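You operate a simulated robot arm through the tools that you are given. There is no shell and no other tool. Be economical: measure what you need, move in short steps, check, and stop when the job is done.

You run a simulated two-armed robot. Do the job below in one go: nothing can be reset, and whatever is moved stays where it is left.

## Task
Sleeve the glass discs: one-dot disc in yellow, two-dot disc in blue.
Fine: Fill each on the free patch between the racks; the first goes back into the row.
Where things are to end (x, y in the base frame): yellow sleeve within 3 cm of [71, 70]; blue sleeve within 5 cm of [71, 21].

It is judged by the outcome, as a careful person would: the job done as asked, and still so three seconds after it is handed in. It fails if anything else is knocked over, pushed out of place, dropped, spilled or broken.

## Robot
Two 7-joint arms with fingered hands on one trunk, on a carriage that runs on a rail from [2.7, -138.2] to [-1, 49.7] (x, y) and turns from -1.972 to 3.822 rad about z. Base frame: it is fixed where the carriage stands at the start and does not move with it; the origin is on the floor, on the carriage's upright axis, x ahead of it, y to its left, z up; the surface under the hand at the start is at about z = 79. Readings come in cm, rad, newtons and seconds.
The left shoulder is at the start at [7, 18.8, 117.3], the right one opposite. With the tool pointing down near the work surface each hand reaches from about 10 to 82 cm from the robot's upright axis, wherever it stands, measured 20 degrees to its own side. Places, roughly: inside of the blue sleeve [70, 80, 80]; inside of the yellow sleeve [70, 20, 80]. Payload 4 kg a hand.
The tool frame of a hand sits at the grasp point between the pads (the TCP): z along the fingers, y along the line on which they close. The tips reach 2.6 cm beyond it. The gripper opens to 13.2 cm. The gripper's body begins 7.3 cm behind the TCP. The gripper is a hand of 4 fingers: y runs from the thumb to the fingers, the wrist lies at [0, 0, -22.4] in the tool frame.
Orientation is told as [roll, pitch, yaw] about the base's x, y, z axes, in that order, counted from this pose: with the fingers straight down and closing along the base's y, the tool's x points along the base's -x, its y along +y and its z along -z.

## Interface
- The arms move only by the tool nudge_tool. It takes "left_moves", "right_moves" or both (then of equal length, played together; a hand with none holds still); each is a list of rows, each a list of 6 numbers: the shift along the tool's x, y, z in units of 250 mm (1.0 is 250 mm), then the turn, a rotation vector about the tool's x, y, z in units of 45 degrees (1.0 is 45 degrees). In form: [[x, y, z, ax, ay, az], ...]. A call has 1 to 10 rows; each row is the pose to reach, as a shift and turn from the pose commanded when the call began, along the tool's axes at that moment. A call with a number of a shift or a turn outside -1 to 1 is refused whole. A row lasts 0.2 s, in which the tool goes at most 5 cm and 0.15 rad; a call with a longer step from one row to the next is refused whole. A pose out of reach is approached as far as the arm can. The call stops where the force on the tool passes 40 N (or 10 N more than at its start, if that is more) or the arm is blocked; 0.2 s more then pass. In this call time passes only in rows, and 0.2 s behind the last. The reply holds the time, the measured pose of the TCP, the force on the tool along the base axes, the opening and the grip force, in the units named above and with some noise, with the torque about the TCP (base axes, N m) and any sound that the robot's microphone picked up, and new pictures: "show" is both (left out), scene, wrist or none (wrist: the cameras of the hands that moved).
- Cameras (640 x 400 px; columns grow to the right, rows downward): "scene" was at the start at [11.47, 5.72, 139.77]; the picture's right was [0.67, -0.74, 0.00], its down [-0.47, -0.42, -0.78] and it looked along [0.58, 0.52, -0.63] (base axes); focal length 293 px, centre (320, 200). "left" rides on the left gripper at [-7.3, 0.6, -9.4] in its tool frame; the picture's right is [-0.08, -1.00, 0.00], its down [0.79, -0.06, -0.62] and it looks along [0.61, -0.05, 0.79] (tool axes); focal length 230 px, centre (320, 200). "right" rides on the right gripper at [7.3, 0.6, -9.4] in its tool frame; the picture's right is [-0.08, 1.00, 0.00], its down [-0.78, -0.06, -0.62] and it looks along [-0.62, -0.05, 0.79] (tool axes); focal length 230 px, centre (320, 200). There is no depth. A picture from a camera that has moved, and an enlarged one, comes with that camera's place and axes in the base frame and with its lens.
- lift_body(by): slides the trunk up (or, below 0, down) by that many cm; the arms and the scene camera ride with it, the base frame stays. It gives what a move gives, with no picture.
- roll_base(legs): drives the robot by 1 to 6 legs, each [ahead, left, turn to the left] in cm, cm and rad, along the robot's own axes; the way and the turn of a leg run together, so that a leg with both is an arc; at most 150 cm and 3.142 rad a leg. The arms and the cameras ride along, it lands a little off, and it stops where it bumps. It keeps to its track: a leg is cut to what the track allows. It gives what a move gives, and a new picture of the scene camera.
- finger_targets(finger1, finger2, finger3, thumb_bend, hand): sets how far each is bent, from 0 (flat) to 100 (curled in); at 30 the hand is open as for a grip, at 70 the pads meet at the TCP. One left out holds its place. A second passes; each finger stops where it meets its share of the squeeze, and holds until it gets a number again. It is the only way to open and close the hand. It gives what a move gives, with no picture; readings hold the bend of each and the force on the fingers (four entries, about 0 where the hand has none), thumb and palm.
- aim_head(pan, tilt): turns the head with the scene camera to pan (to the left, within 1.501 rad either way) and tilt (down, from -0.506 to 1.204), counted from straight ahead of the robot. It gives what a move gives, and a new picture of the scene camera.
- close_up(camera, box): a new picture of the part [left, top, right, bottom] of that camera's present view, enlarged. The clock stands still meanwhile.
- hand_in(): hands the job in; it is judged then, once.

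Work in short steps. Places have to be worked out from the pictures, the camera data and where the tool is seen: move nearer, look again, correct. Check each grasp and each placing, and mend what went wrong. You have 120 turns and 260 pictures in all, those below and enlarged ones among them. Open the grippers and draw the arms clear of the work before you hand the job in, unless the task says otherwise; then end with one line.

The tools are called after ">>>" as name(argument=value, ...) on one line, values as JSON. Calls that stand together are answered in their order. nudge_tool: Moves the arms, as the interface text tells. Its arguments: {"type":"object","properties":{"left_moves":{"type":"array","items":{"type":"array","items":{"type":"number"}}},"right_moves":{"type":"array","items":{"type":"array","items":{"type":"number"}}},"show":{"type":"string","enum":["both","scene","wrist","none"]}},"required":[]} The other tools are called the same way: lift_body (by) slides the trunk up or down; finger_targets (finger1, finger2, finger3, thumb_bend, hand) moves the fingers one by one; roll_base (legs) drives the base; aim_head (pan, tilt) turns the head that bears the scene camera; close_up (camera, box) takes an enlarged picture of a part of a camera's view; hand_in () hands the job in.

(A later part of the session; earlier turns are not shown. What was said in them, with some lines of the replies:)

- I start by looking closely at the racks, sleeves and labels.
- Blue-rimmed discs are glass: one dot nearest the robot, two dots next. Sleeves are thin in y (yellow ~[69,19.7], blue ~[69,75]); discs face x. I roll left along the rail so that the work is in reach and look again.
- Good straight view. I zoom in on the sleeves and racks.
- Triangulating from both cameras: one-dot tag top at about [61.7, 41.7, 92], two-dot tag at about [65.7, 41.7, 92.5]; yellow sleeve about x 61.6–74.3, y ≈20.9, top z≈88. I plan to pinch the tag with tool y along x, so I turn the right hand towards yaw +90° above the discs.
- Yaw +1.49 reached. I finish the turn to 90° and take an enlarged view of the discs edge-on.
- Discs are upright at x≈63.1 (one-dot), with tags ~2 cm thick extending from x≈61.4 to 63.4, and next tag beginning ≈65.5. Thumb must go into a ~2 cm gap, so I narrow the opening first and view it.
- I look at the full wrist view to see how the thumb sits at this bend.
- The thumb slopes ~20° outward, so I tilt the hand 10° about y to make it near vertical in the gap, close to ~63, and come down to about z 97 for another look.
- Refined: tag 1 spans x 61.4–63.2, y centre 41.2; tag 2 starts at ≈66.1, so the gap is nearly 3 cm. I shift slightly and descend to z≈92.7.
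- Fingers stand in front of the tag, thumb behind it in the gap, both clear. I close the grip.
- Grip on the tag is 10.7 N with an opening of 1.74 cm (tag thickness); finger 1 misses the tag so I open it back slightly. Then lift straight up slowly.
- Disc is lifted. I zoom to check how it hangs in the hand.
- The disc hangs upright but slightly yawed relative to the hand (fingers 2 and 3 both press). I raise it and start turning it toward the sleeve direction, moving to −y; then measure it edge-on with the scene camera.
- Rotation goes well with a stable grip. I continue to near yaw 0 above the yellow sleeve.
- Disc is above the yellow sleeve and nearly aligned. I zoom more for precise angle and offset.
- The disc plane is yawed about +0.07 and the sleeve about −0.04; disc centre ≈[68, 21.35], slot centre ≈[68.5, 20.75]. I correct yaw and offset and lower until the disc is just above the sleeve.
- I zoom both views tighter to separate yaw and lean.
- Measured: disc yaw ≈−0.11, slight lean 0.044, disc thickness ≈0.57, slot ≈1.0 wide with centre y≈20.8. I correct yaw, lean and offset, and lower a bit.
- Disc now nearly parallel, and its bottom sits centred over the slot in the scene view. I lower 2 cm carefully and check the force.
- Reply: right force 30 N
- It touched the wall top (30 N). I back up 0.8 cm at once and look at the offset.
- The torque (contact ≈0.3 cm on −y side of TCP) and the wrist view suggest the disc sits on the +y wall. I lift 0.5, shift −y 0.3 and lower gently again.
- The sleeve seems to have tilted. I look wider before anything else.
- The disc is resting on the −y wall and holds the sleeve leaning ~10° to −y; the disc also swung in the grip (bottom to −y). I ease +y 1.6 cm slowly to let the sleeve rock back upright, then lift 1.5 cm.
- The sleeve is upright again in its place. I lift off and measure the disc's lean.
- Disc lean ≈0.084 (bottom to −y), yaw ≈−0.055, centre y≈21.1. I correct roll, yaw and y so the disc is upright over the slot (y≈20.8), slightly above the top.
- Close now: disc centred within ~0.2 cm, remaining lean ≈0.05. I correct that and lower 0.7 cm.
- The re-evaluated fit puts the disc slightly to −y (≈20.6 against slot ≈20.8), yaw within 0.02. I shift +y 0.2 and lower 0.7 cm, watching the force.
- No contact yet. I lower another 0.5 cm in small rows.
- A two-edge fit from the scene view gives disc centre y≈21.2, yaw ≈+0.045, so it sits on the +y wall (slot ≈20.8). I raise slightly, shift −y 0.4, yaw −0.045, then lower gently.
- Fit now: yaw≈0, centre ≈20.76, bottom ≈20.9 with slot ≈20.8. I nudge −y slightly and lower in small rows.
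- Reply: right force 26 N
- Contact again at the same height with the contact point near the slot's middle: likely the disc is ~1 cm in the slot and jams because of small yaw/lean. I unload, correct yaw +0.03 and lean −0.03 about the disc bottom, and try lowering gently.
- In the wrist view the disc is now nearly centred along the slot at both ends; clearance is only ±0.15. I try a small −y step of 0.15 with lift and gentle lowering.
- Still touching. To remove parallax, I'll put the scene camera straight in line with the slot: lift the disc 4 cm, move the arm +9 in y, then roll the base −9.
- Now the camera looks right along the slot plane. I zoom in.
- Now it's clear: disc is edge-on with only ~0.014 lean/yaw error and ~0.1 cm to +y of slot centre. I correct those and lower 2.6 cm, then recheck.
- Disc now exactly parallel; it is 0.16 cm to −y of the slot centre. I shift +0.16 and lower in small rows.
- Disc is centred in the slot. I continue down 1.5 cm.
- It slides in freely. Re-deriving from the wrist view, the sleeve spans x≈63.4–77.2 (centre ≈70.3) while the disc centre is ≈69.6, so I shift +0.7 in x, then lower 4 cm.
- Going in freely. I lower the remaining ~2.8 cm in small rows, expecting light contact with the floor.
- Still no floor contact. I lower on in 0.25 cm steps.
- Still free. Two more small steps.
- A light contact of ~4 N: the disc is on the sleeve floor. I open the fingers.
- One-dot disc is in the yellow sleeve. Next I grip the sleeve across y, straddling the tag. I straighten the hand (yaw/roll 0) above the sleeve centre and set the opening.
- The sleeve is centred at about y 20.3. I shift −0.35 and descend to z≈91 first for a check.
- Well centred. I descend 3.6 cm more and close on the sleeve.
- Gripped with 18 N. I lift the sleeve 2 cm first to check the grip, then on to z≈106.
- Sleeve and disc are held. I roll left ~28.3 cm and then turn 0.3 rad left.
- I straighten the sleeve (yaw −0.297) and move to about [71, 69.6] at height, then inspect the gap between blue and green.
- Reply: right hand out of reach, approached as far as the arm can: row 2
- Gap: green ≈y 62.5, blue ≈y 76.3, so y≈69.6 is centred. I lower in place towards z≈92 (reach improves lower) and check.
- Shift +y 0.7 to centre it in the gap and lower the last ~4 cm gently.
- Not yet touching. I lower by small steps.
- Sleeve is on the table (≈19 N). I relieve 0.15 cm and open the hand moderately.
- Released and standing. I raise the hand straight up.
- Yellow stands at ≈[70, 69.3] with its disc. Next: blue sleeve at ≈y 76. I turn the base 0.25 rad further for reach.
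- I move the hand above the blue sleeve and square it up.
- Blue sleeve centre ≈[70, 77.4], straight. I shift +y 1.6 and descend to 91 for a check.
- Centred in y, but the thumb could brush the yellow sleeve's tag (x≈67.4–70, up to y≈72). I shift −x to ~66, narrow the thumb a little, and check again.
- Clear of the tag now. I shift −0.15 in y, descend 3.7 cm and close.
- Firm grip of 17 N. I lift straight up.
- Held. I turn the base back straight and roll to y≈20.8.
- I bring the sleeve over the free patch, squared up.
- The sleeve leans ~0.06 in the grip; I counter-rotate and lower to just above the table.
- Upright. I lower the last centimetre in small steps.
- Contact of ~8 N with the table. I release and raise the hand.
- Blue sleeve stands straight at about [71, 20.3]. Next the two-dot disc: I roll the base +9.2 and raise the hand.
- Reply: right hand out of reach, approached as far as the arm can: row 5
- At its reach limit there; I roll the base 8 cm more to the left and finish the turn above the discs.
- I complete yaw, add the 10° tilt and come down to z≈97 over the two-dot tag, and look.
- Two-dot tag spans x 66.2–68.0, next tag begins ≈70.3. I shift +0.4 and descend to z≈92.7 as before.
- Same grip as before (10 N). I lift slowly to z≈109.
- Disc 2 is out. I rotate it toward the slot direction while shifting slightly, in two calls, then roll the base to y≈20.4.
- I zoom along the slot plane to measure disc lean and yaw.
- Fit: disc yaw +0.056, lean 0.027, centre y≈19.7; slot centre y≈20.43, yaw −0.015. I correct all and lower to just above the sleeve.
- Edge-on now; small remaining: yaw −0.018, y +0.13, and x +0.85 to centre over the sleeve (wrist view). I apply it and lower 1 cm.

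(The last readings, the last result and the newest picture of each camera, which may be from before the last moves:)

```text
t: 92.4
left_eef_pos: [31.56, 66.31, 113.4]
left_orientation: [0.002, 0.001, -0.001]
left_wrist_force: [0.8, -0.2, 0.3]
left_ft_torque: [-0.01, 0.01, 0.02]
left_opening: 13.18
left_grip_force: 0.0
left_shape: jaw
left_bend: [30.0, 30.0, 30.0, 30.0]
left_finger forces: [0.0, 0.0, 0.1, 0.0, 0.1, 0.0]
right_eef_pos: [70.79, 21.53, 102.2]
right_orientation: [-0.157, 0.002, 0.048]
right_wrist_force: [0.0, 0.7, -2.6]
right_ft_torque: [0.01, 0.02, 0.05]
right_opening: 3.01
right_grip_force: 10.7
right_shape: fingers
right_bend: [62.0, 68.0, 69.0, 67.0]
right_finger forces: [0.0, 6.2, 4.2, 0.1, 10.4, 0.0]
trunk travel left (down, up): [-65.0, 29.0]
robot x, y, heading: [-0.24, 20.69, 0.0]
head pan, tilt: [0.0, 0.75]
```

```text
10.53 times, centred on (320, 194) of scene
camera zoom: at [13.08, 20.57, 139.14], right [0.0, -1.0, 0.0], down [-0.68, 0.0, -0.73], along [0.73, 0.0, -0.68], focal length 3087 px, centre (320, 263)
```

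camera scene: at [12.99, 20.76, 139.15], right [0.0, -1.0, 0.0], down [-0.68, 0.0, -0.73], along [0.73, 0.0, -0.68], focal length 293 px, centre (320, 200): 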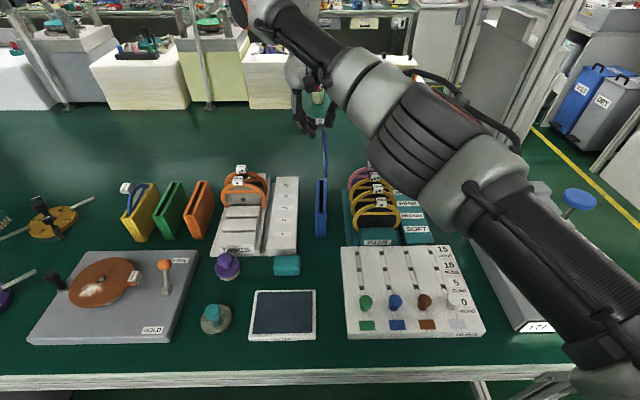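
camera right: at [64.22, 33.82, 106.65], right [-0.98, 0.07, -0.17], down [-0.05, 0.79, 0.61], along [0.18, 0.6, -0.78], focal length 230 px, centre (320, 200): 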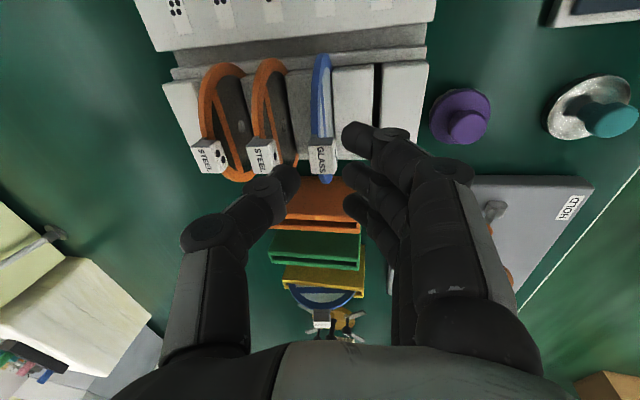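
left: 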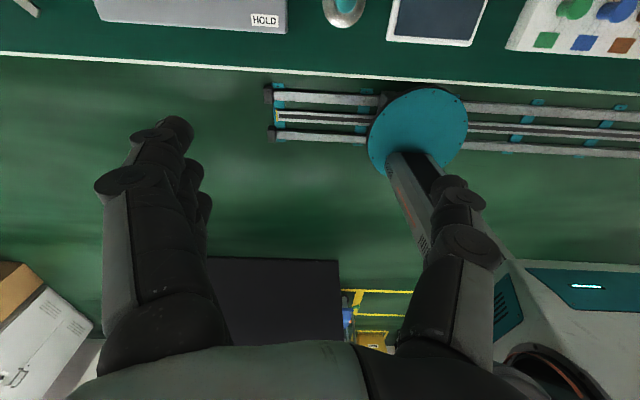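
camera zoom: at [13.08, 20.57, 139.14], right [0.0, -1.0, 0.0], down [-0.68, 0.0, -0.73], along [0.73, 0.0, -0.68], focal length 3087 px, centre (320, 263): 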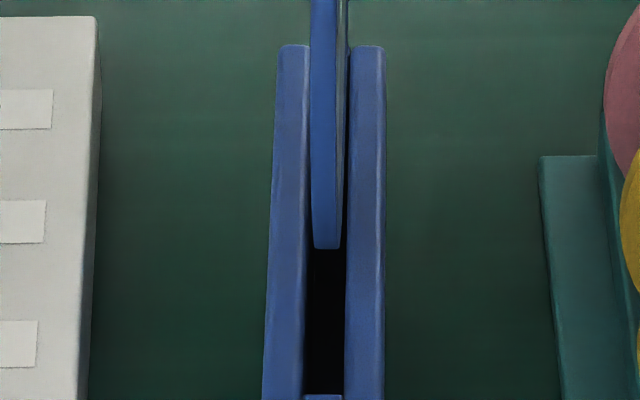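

Aligned: disc lies within the slot lines. I nudge +y 0.05 and lower in small rows.

>>> nudge_tool(right_moves=[[0, 0.002, 0.0, 0, 0, -0.005], [0, 0.005, 0.02, 0, 0, -0.005], [0, 0.008, 0.04, 0, 0, -0.005], [0, 0.0111, 0.06, 0, 0, -0.005], [0, 0.0142, 0.08, 0, 0, -0.005]], show="none")

>>> close_up(camera="scene", box=[290, 165, 350, 213])

>>> close_up(camera="right", box=[260, 20, 400, 180])

```text
t: 93.6
left_eef_pos: [31.58, 66.46, 113.45]
left_orientation: [0.003, -0.001, 0.001]
left_wrist_force: [-0.3, 0.3, 0.1]
left_ft_torque: [0.02, -0.02, -0.02]
left_opening: 13.16
left_grip_force: 0.1
left_shape: jaw
left_bend: [30.0, 30.0, 30.0, 30.0]
left_finger forces: [0.2, 0.0, 0.0, 0.0, 0.0, 0.0]
right_eef_pos: [70.86, 21.62, 100.3]
right_orientation: [-0.161, 0.004, 0.051]
right_wrist_force: [-0.2, -0.6, -0.3]
right_ft_torque: [0.03, -0.01, 0.0]
right_opening: 2.98
right_grip_force: 10.5
right_shape: fingers
right_bend: [62.0, 68.0, 69.0, 67.0]
right_finger forces: [0.0, 6.2, 4.1, 0.0, 10.3, 0.0]
trunk travel left (down, up): [-65.0, 29.0]
robot x, y, heading: [-0.2, 20.33, 0.003]
head pan, tilt: [0.0, 0.75]
```

```text
8.33 times, centred on (320, 189) of scene
camera zoom: at [13.01, 20.61, 139.15], right [0.0, -1.0, 0.0], down [-0.68, 0.0, -0.73], along [0.73, 0.0, -0.68], focal length 2444 px, centre (320, 292)
```

zoom: 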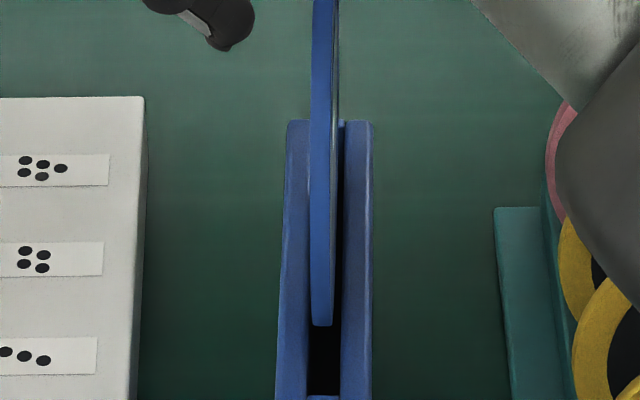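

```text
2.50 times, centred on (330, 100) of right
camera zoom: at [63.42, 23.3, 109.54], right [0.03, 0.99, -0.16], down [0.78, 0.08, 0.62], along [0.62, -0.14, -0.77], focal length 575 px, centre (295, 450)
```

zoom: 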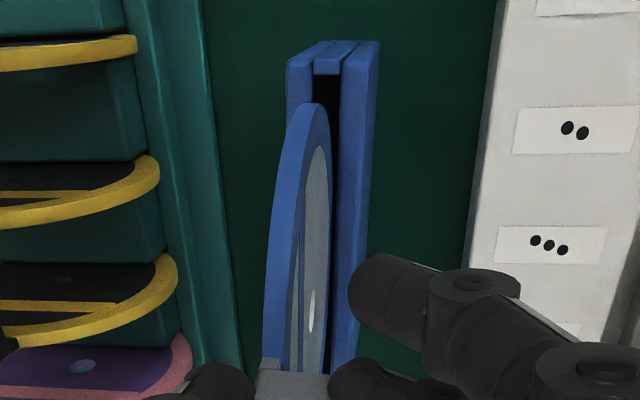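

It has entered without contact. Small shift (−0.07 y, +0.15 x), then lower 3.5 cm.

>>> nudge_tool(right_moves=[[-0.006, -0.0025, 0.0, 0, 0, 0], [-0.006, 0.0022, 0.03, 0, 0, 0], [-0.006, 0.0069, 0.06, 0, 0, 0], [-0.006, 0.0116, 0.09, 0, 0, 0], [-0.006, 0.0163, 0.12, 0, 0, 0], [-0.006, 0.0195, 0.14, 0, 0, 0]], show="none")

>>> close_up(camera="scene", box=[285, 155, 355, 225])

>>> close_up(camera="right", box=[260, 20, 400, 200])

```text
t: 95.0
left_eef_pos: [31.41, 66.49, 113.48]
left_orientation: [-0.001, 0.001, 0.0]
left_wrist_force: [-0.1, 0.6, -0.5]
left_ft_torque: [-0.01, 0.0, 0.0]
left_opening: 13.19
left_grip_force: 0.1
left_shape: jaw
left_bend: [30.0, 30.0, 30.0, 30.0]
left_finger forces: [0.1, 0.1, 0.0, 0.1, 0.1, 0.0]
right_eef_pos: [70.9, 21.6, 96.84]
right_orientation: [-0.159, 0.001, 0.051]
right_wrist_force: [-0.3, 0.0, -2.0]
right_ft_torque: [-0.02, 0.02, 0.02]
right_opening: 3.02
right_grip_force: 10.6
right_shape: fingers
right_bend: [62.0, 68.0, 69.0, 67.0]
right_finger forces: [0.1, 6.2, 4.0, 0.1, 10.3, 0.1]
trunk travel left (down, up): [-65.0, 29.0]
robot x, y, heading: [0.05, 20.76, 0.0]
head pan, tilt: [0.0, 0.75]
```

```text
5.71 times, centred on (320, 190) of scene
camera zoom: at [13.0, 20.62, 139.15], right [0.0, -1.0, 0.0], down [-0.68, 0.0, -0.73], along [0.73, 0.0, -0.68], focal length 1676 px, centre (320, 257)
```

zoom: 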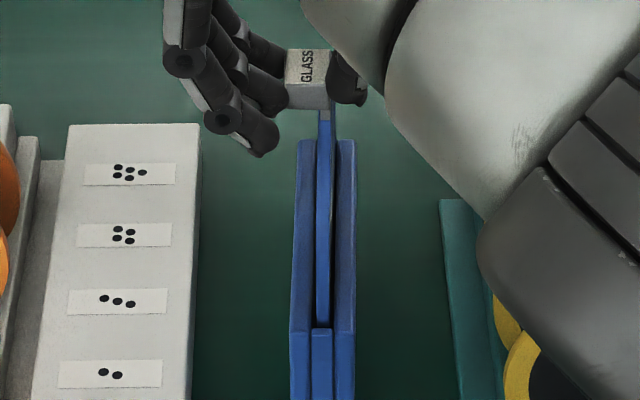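

```text
2.22 times, centred on (330, 110) of right
camera zoom: at [63.44, 23.2, 106.02], right [0.03, 0.99, -0.16], down [0.78, 0.08, 0.62], along [0.62, -0.14, -0.77], focal length 511 px, centre (298, 400)
```

zoom: 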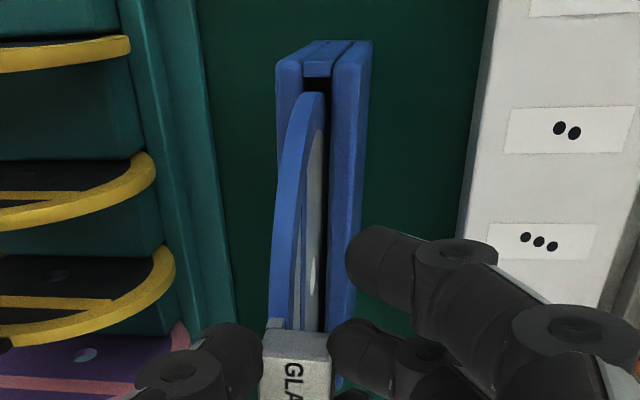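

Good. I lower 3.8 cm more.

>>> nudge_tool(right_moves=[[0, 0.0047, 0.03, 0, 0, 0], [0, 0.0094, 0.06, 0, 0, 0], [0, 0.0141, 0.09, 0, 0, 0], [0, 0.0188, 0.12, 0, 0, 0], [0, 0.0236, 0.15, 0, 0, 0]], show="none")

>>> close_up(camera="scene", box=[270, 145, 370, 245])

```text
t: 96.2
left_eef_pos: [31.55, 66.52, 113.34]
left_orientation: [0.002, 0.0, 0.0]
left_wrist_force: [0.1, 0.4, -0.1]
left_ft_torque: [0.01, 0.02, -0.01]
left_opening: 13.18
left_grip_force: 0.1
left_shape: jaw
left_bend: [30.0, 30.0, 30.0, 30.0]
left_finger forces: [0.0, 0.0, 0.0, 0.0, 0.0, 0.0]
right_eef_pos: [70.98, 21.43, 92.91]
right_orientation: [-0.161, 0.003, 0.05]
right_wrist_force: [0.3, 0.4, -1.0]
right_ft_torque: [-0.02, 0.01, 0.0]
right_opening: 3.01
right_grip_force: 10.2
right_shape: fingers
right_bend: [62.0, 68.0, 69.0, 67.0]
right_finger forces: [0.0, 6.3, 3.9, 0.0, 10.3, 0.0]
trunk travel left (down, up): [-65.0, 29.0]
robot x, y, heading: [-0.39, 20.47, -0.004]
head pan, tilt: [0.0, 0.75]
```

```text
4.00 times, centred on (320, 195) of scene
camera zoom: at [13.0, 20.63, 139.15], right [0.0, -1.0, 0.0], down [-0.68, 0.0, -0.73], along [0.73, 0.0, -0.68], focal length 1173 px, centre (320, 220)
```

zoom: 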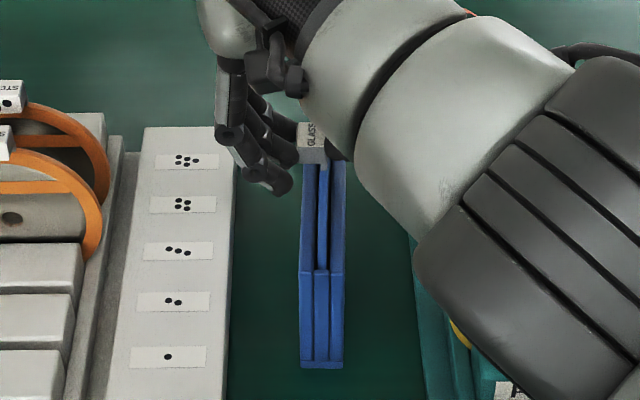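

I continue in small steps until light contact.

>>> nudge_tool(right_moves=[[0, 0.0014, 0.009, 0, 0, 0], [0, 0.0028, 0.018, 0, 0, 0], [0, 0.0042, 0.026, 0, 0, 0]], show="none")

```text
t: 97.0
left_eef_pos: [31.41, 66.47, 113.46]
left_orientation: [-0.002, -0.001, 0.001]
left_wrist_force: [0.3, -0.3, 0.3]
left_ft_torque: [-0.01, -0.01, 0.01]
left_opening: 13.18
left_grip_force: 0.1
left_shape: jaw
left_bend: [30.0, 30.0, 30.0, 30.0]
left_finger forces: [0.1, 0.0, 0.0, 0.1, 0.1, 0.0]
right_eef_pos: [70.85, 21.64, 92.38]
right_orientation: [-0.16, 0.0, 0.052]
right_wrist_force: [-0.6, -0.1, 5.2]
right_ft_torque: [0.0, -0.02, 0.0]
right_opening: 3.03
right_grip_force: 11.5
right_shape: fingers
right_bend: [62.0, 69.0, 70.0, 68.0]
right_finger forces: [0.0, 7.0, 4.8, 0.0, 11.5, 0.0]
trunk travel left (down, up): [-65.0, 29.0]
robot x, y, heading: [-0.45, 21.14, 0.004]
head pan, tilt: [0.0, 0.75]
```

Contact ~7 N at z 92.4, the same seating height as before: on the sleeve floor. I open and retreat upward.

>>> finger_targets(hand="right", finger1=56, finger2=60, finger3=60, thumb_bend=60)

>>> nudge_tool(right_moves=[[0, -0.0063, -0.04, 0, 0, 0], [0, -0.0157, -0.1, 0, 0, 0], [0, -0.0345, -0.22, 0, 0, 0], [0, -0.06, -0.38, 0, 0, 0], [0, -0.085, -0.54, 0, 0, 0]], show="both")

>>> close_up(camera="scene", box=[270, 145, 370, 245])

```text
t: 98.0
left_eef_pos: [31.47, 66.54, 113.52]
left_orientation: [-0.002, 0.001, -0.001]
left_wrist_force: [-0.1, -0.3, 0.2]
left_ft_torque: [-0.02, 0.01, 0.01]
left_opening: 13.14
left_grip_force: 0.1
left_shape: jaw
left_bend: [30.0, 30.0, 30.0, 30.0]
left_finger forces: [0.0, 0.1, 0.1, 0.0, 0.0, 0.1]
right_eef_pos: [71.02, 21.43, 92.21]
right_orientation: [-0.16, 0.0, 0.051]
right_wrist_force: [-0.3, -1.0, 0.0]
right_ft_torque: [-0.01, -0.01, -0.01]
right_opening: 4.45
right_grip_force: 0.0
right_shape: fingers
right_bend: [56.0, 60.0, 60.0, 60.0]
right_finger forces: [0.1, 0.1, 0.0, 0.1, 0.0, 0.1]
trunk travel left (down, up): [-65.0, 29.0]
robot x, y, heading: [-0.74, 20.73, 0.003]
head pan, tilt: [0.0, 0.75]
```

```text
t: 99.2
left_eef_pos: [31.29, 66.53, 113.47]
left_orientation: [0.001, -0.002, 0.001]
left_wrist_force: [0.0, 0.3, 0.3]
left_ft_torque: [0.0, 0.01, 0.0]
left_opening: 13.21
left_grip_force: 0.1
left_shape: jaw
left_bend: [30.0, 30.0, 30.0, 30.0]
left_finger forces: [0.0, 0.1, 0.0, 0.1, 0.0, 0.0]
right_eef_pos: [70.77, 21.32, 106.16]
right_orientation: [-0.158, -0.003, 0.049]
right_wrist_force: [-0.7, 0.1, -0.5]
right_ft_torque: [0.03, -0.05, 0.03]
right_opening: 4.52
right_grip_force: 0.1
right_shape: fingers
right_bend: [56.0, 60.0, 60.0, 60.0]
right_finger forces: [0.0, 0.0, 0.0, 0.0, 0.0, 0.0]
trunk travel left (down, up): [-65.0, 29.0]
robot x, y, heading: [-0.4, 20.58, 0.0]
head pan, tilt: [0.0, 0.75]
camera scene: at [12.73, 20.55, 139.15], right [0.0, -1.0, 0.0], down [-0.68, 0.0, -0.73], along [0.73, 0.0, -0.68], focal length 293 px, centre (320, 200)
camera right: at [63.24, 23.07, 115.38], right [0.03, 0.99, -0.16], down [0.78, 0.07, 0.62], along [0.63, -0.14, -0.77], focal length 230 px, centre (320, 200)
```

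scene: 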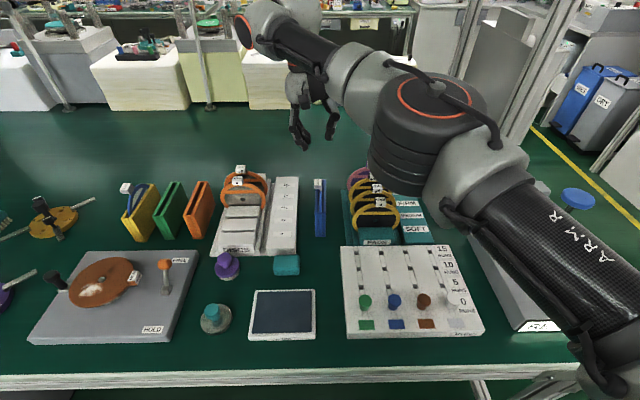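
right: 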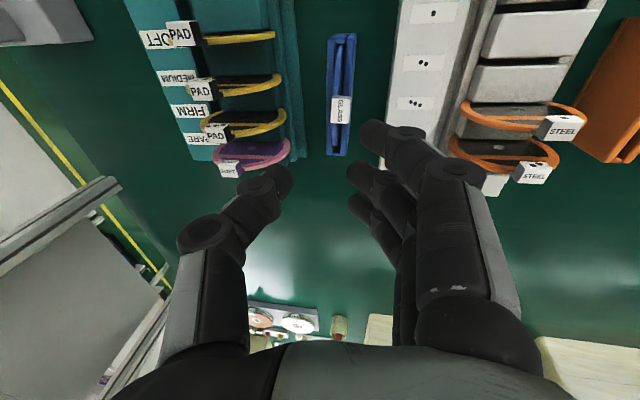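

```text
4.00 times, centred on (320, 195) of scene
camera zoom: at [12.73, 20.55, 139.15], right [0.0, -1.0, 0.0], down [-0.68, 0.0, -0.73], along [0.73, 0.0, -0.68], focal length 1173 px, centre (320, 220)
```

zoom: 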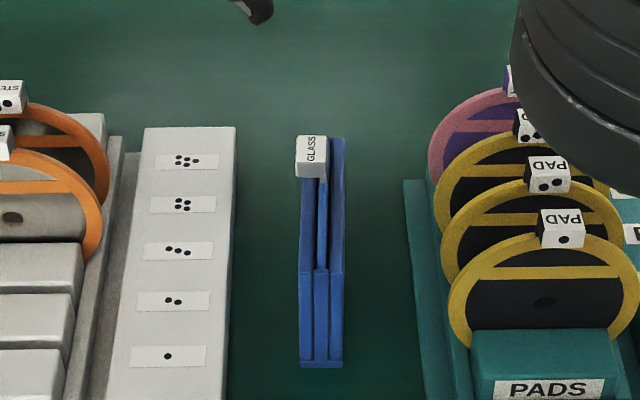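

Both discs are sleeved and both sleeves stand. I open the hand, draw the right arm up and back, and check the whole scene.

>>> nudge_tool(right_moves=[[0, -0.02, -0.15, 0, 0, 0], [0.1, -0.04, -0.3, 0, 0, 0], [0.25, -0.04, -0.32, 0, 0, 0], [0.42, -0.04, -0.32, 0, 0, 0], [0.6, -0.04, -0.32, 0, 0, 0]], show="none")

>>> finger_targets(hand="right", finger1=30, finger2=30, finger3=30, thumb_bend=30)

>>> aim_head(pan=0.35, tilt=0.75)

>>> close_up(camera="scene", box=[200, 150, 330, 250])

```text
t: 100.4
left_eef_pos: [31.45, 66.5, 113.57]
left_orientation: [0.002, 0.002, 0.0]
left_wrist_force: [0.3, 0.1, -0.2]
left_ft_torque: [0.06, -0.04, 0.0]
left_opening: 13.19
left_grip_force: 0.0
left_shape: jaw
left_bend: [30.0, 30.0, 30.0, 30.0]
left_finger forces: [0.0, 0.1, 0.1, 0.0, 0.0, 0.0]
right_eef_pos: [55.86, 20.87, 114.0]
right_orientation: [-0.159, 0.003, 0.048]
right_wrist_force: [-0.2, 0.3, -0.4]
right_ft_torque: [-0.02, 0.01, -0.05]
right_opening: 4.5
right_grip_force: 0.0
right_shape: fingers
right_bend: [56.0, 60.0, 60.0, 60.0]
right_finger forces: [0.0, 0.1, 0.1, 0.0, 0.1, 0.0]
right hand out of reach, approached as far as the arm can: row 1
trunk travel left (down, up): [-65.0, 29.0]
robot x, y, heading: [-0.34, 20.6, -0.001]
head pan, tilt: [0.0, 0.75]
```

```text
t: 101.4
left_eef_pos: [31.53, 66.45, 113.35]
left_orientation: [0.001, -0.001, 0.002]
left_wrist_force: [0.0, 0.0, -0.3]
left_ft_torque: [0.01, 0.0, 0.02]
left_opening: 13.16
left_grip_force: 0.0
left_shape: jaw
left_bend: [30.0, 30.0, 30.0, 30.0]
left_finger forces: [0.0, 0.0, 0.0, 0.0, 0.1, 0.0]
right_eef_pos: [55.82, 20.89, 113.91]
right_orientation: [-0.16, 0.002, 0.051]
right_wrist_force: [0.7, -0.3, 0.1]
right_ft_torque: [-0.02, -0.02, 0.01]
right_opening: 13.55
right_grip_force: 0.0
right_shape: fingers
right_bend: [30.0, 30.0, 30.0, 30.0]
right_finger forces: [0.0, 0.0, 0.1, 0.0, 0.0, 0.0]
trunk travel left (down, up): [-65.0, 29.0]
robot x, y, heading: [-0.29, 20.62, -0.007]
head pan, tilt: [0.0, 0.75]
```

```text
t: 102.2
left_eef_pos: [31.47, 66.53, 113.5]
left_orientation: [0.001, -0.002, 0.0]
left_wrist_force: [-0.4, -0.4, -0.4]
left_ft_torque: [-0.02, -0.02, 0.0]
left_opening: 13.18
left_grip_force: 0.0
left_shape: jaw
left_bend: [30.0, 30.0, 30.0, 30.0]
left_finger forces: [0.1, 0.1, 0.0, 0.0, 0.0, 0.0]
right_eef_pos: [56.01, 20.98, 113.83]
right_orientation: [-0.159, 0.002, 0.051]
right_wrist_force: [0.5, -0.6, 0.2]
right_ft_torque: [0.01, 0.04, 0.0]
right_opening: 13.57
right_grip_force: 0.0
right_shape: fingers
right_bend: [30.0, 30.0, 30.0, 30.0]
right_finger forces: [0.0, 0.1, 0.0, 0.0, 0.0, 0.0]
trunk travel left (down, up): [-65.0, 29.0]
robot x, y, heading: [-0.02, 20.52, -0.004]
head pan, tilt: [0.351, 0.75]
camera scene: at [12.47, 23.46, 139.15], right [0.34, -0.94, 0.0], down [-0.64, -0.23, -0.73], along [0.69, 0.25, -0.68], focal length 293 px, centre (320, 200)
```

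scene: 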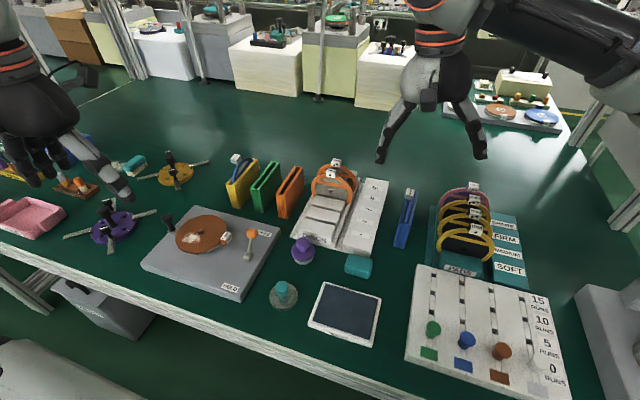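

```text
4.00 times, centred on (265, 200) of scene
camera zoom: at [12.47, 23.46, 139.15], right [0.34, -0.94, 0.0], down [-0.64, -0.23, -0.73], along [0.69, 0.25, -0.68], focal length 1173 px, centre (540, 200)
```

zoom: 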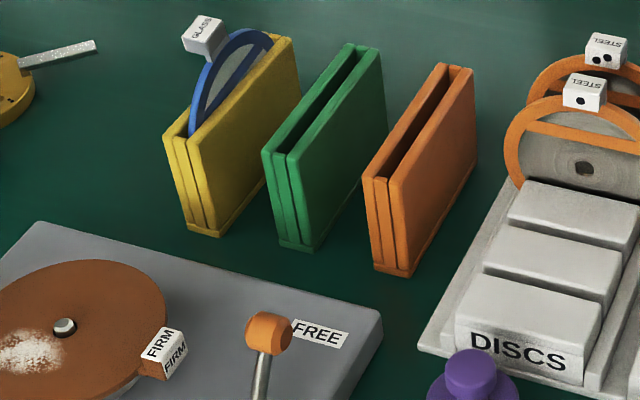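

Everything stands: yellow with the one-dot disc at about [70, 69], blue with the two-dot disc at about [71, 20.5], nothing else disturbed, and the arms are clear. I hand in.

>>> hand_in()

```text
The job is handed in.
```

The one-dot glass disc is in the yellow sleeve, standing in the row at about [70, 69]. The two-dot disc is in the blue sleeve on the free patch at about [71, 20.5]. While I was inserting the first disc, the yellow sleeve tipped about 10° and I eased it back upright. In the last view nothing else looked moved, the hands were open and the arms were clear.
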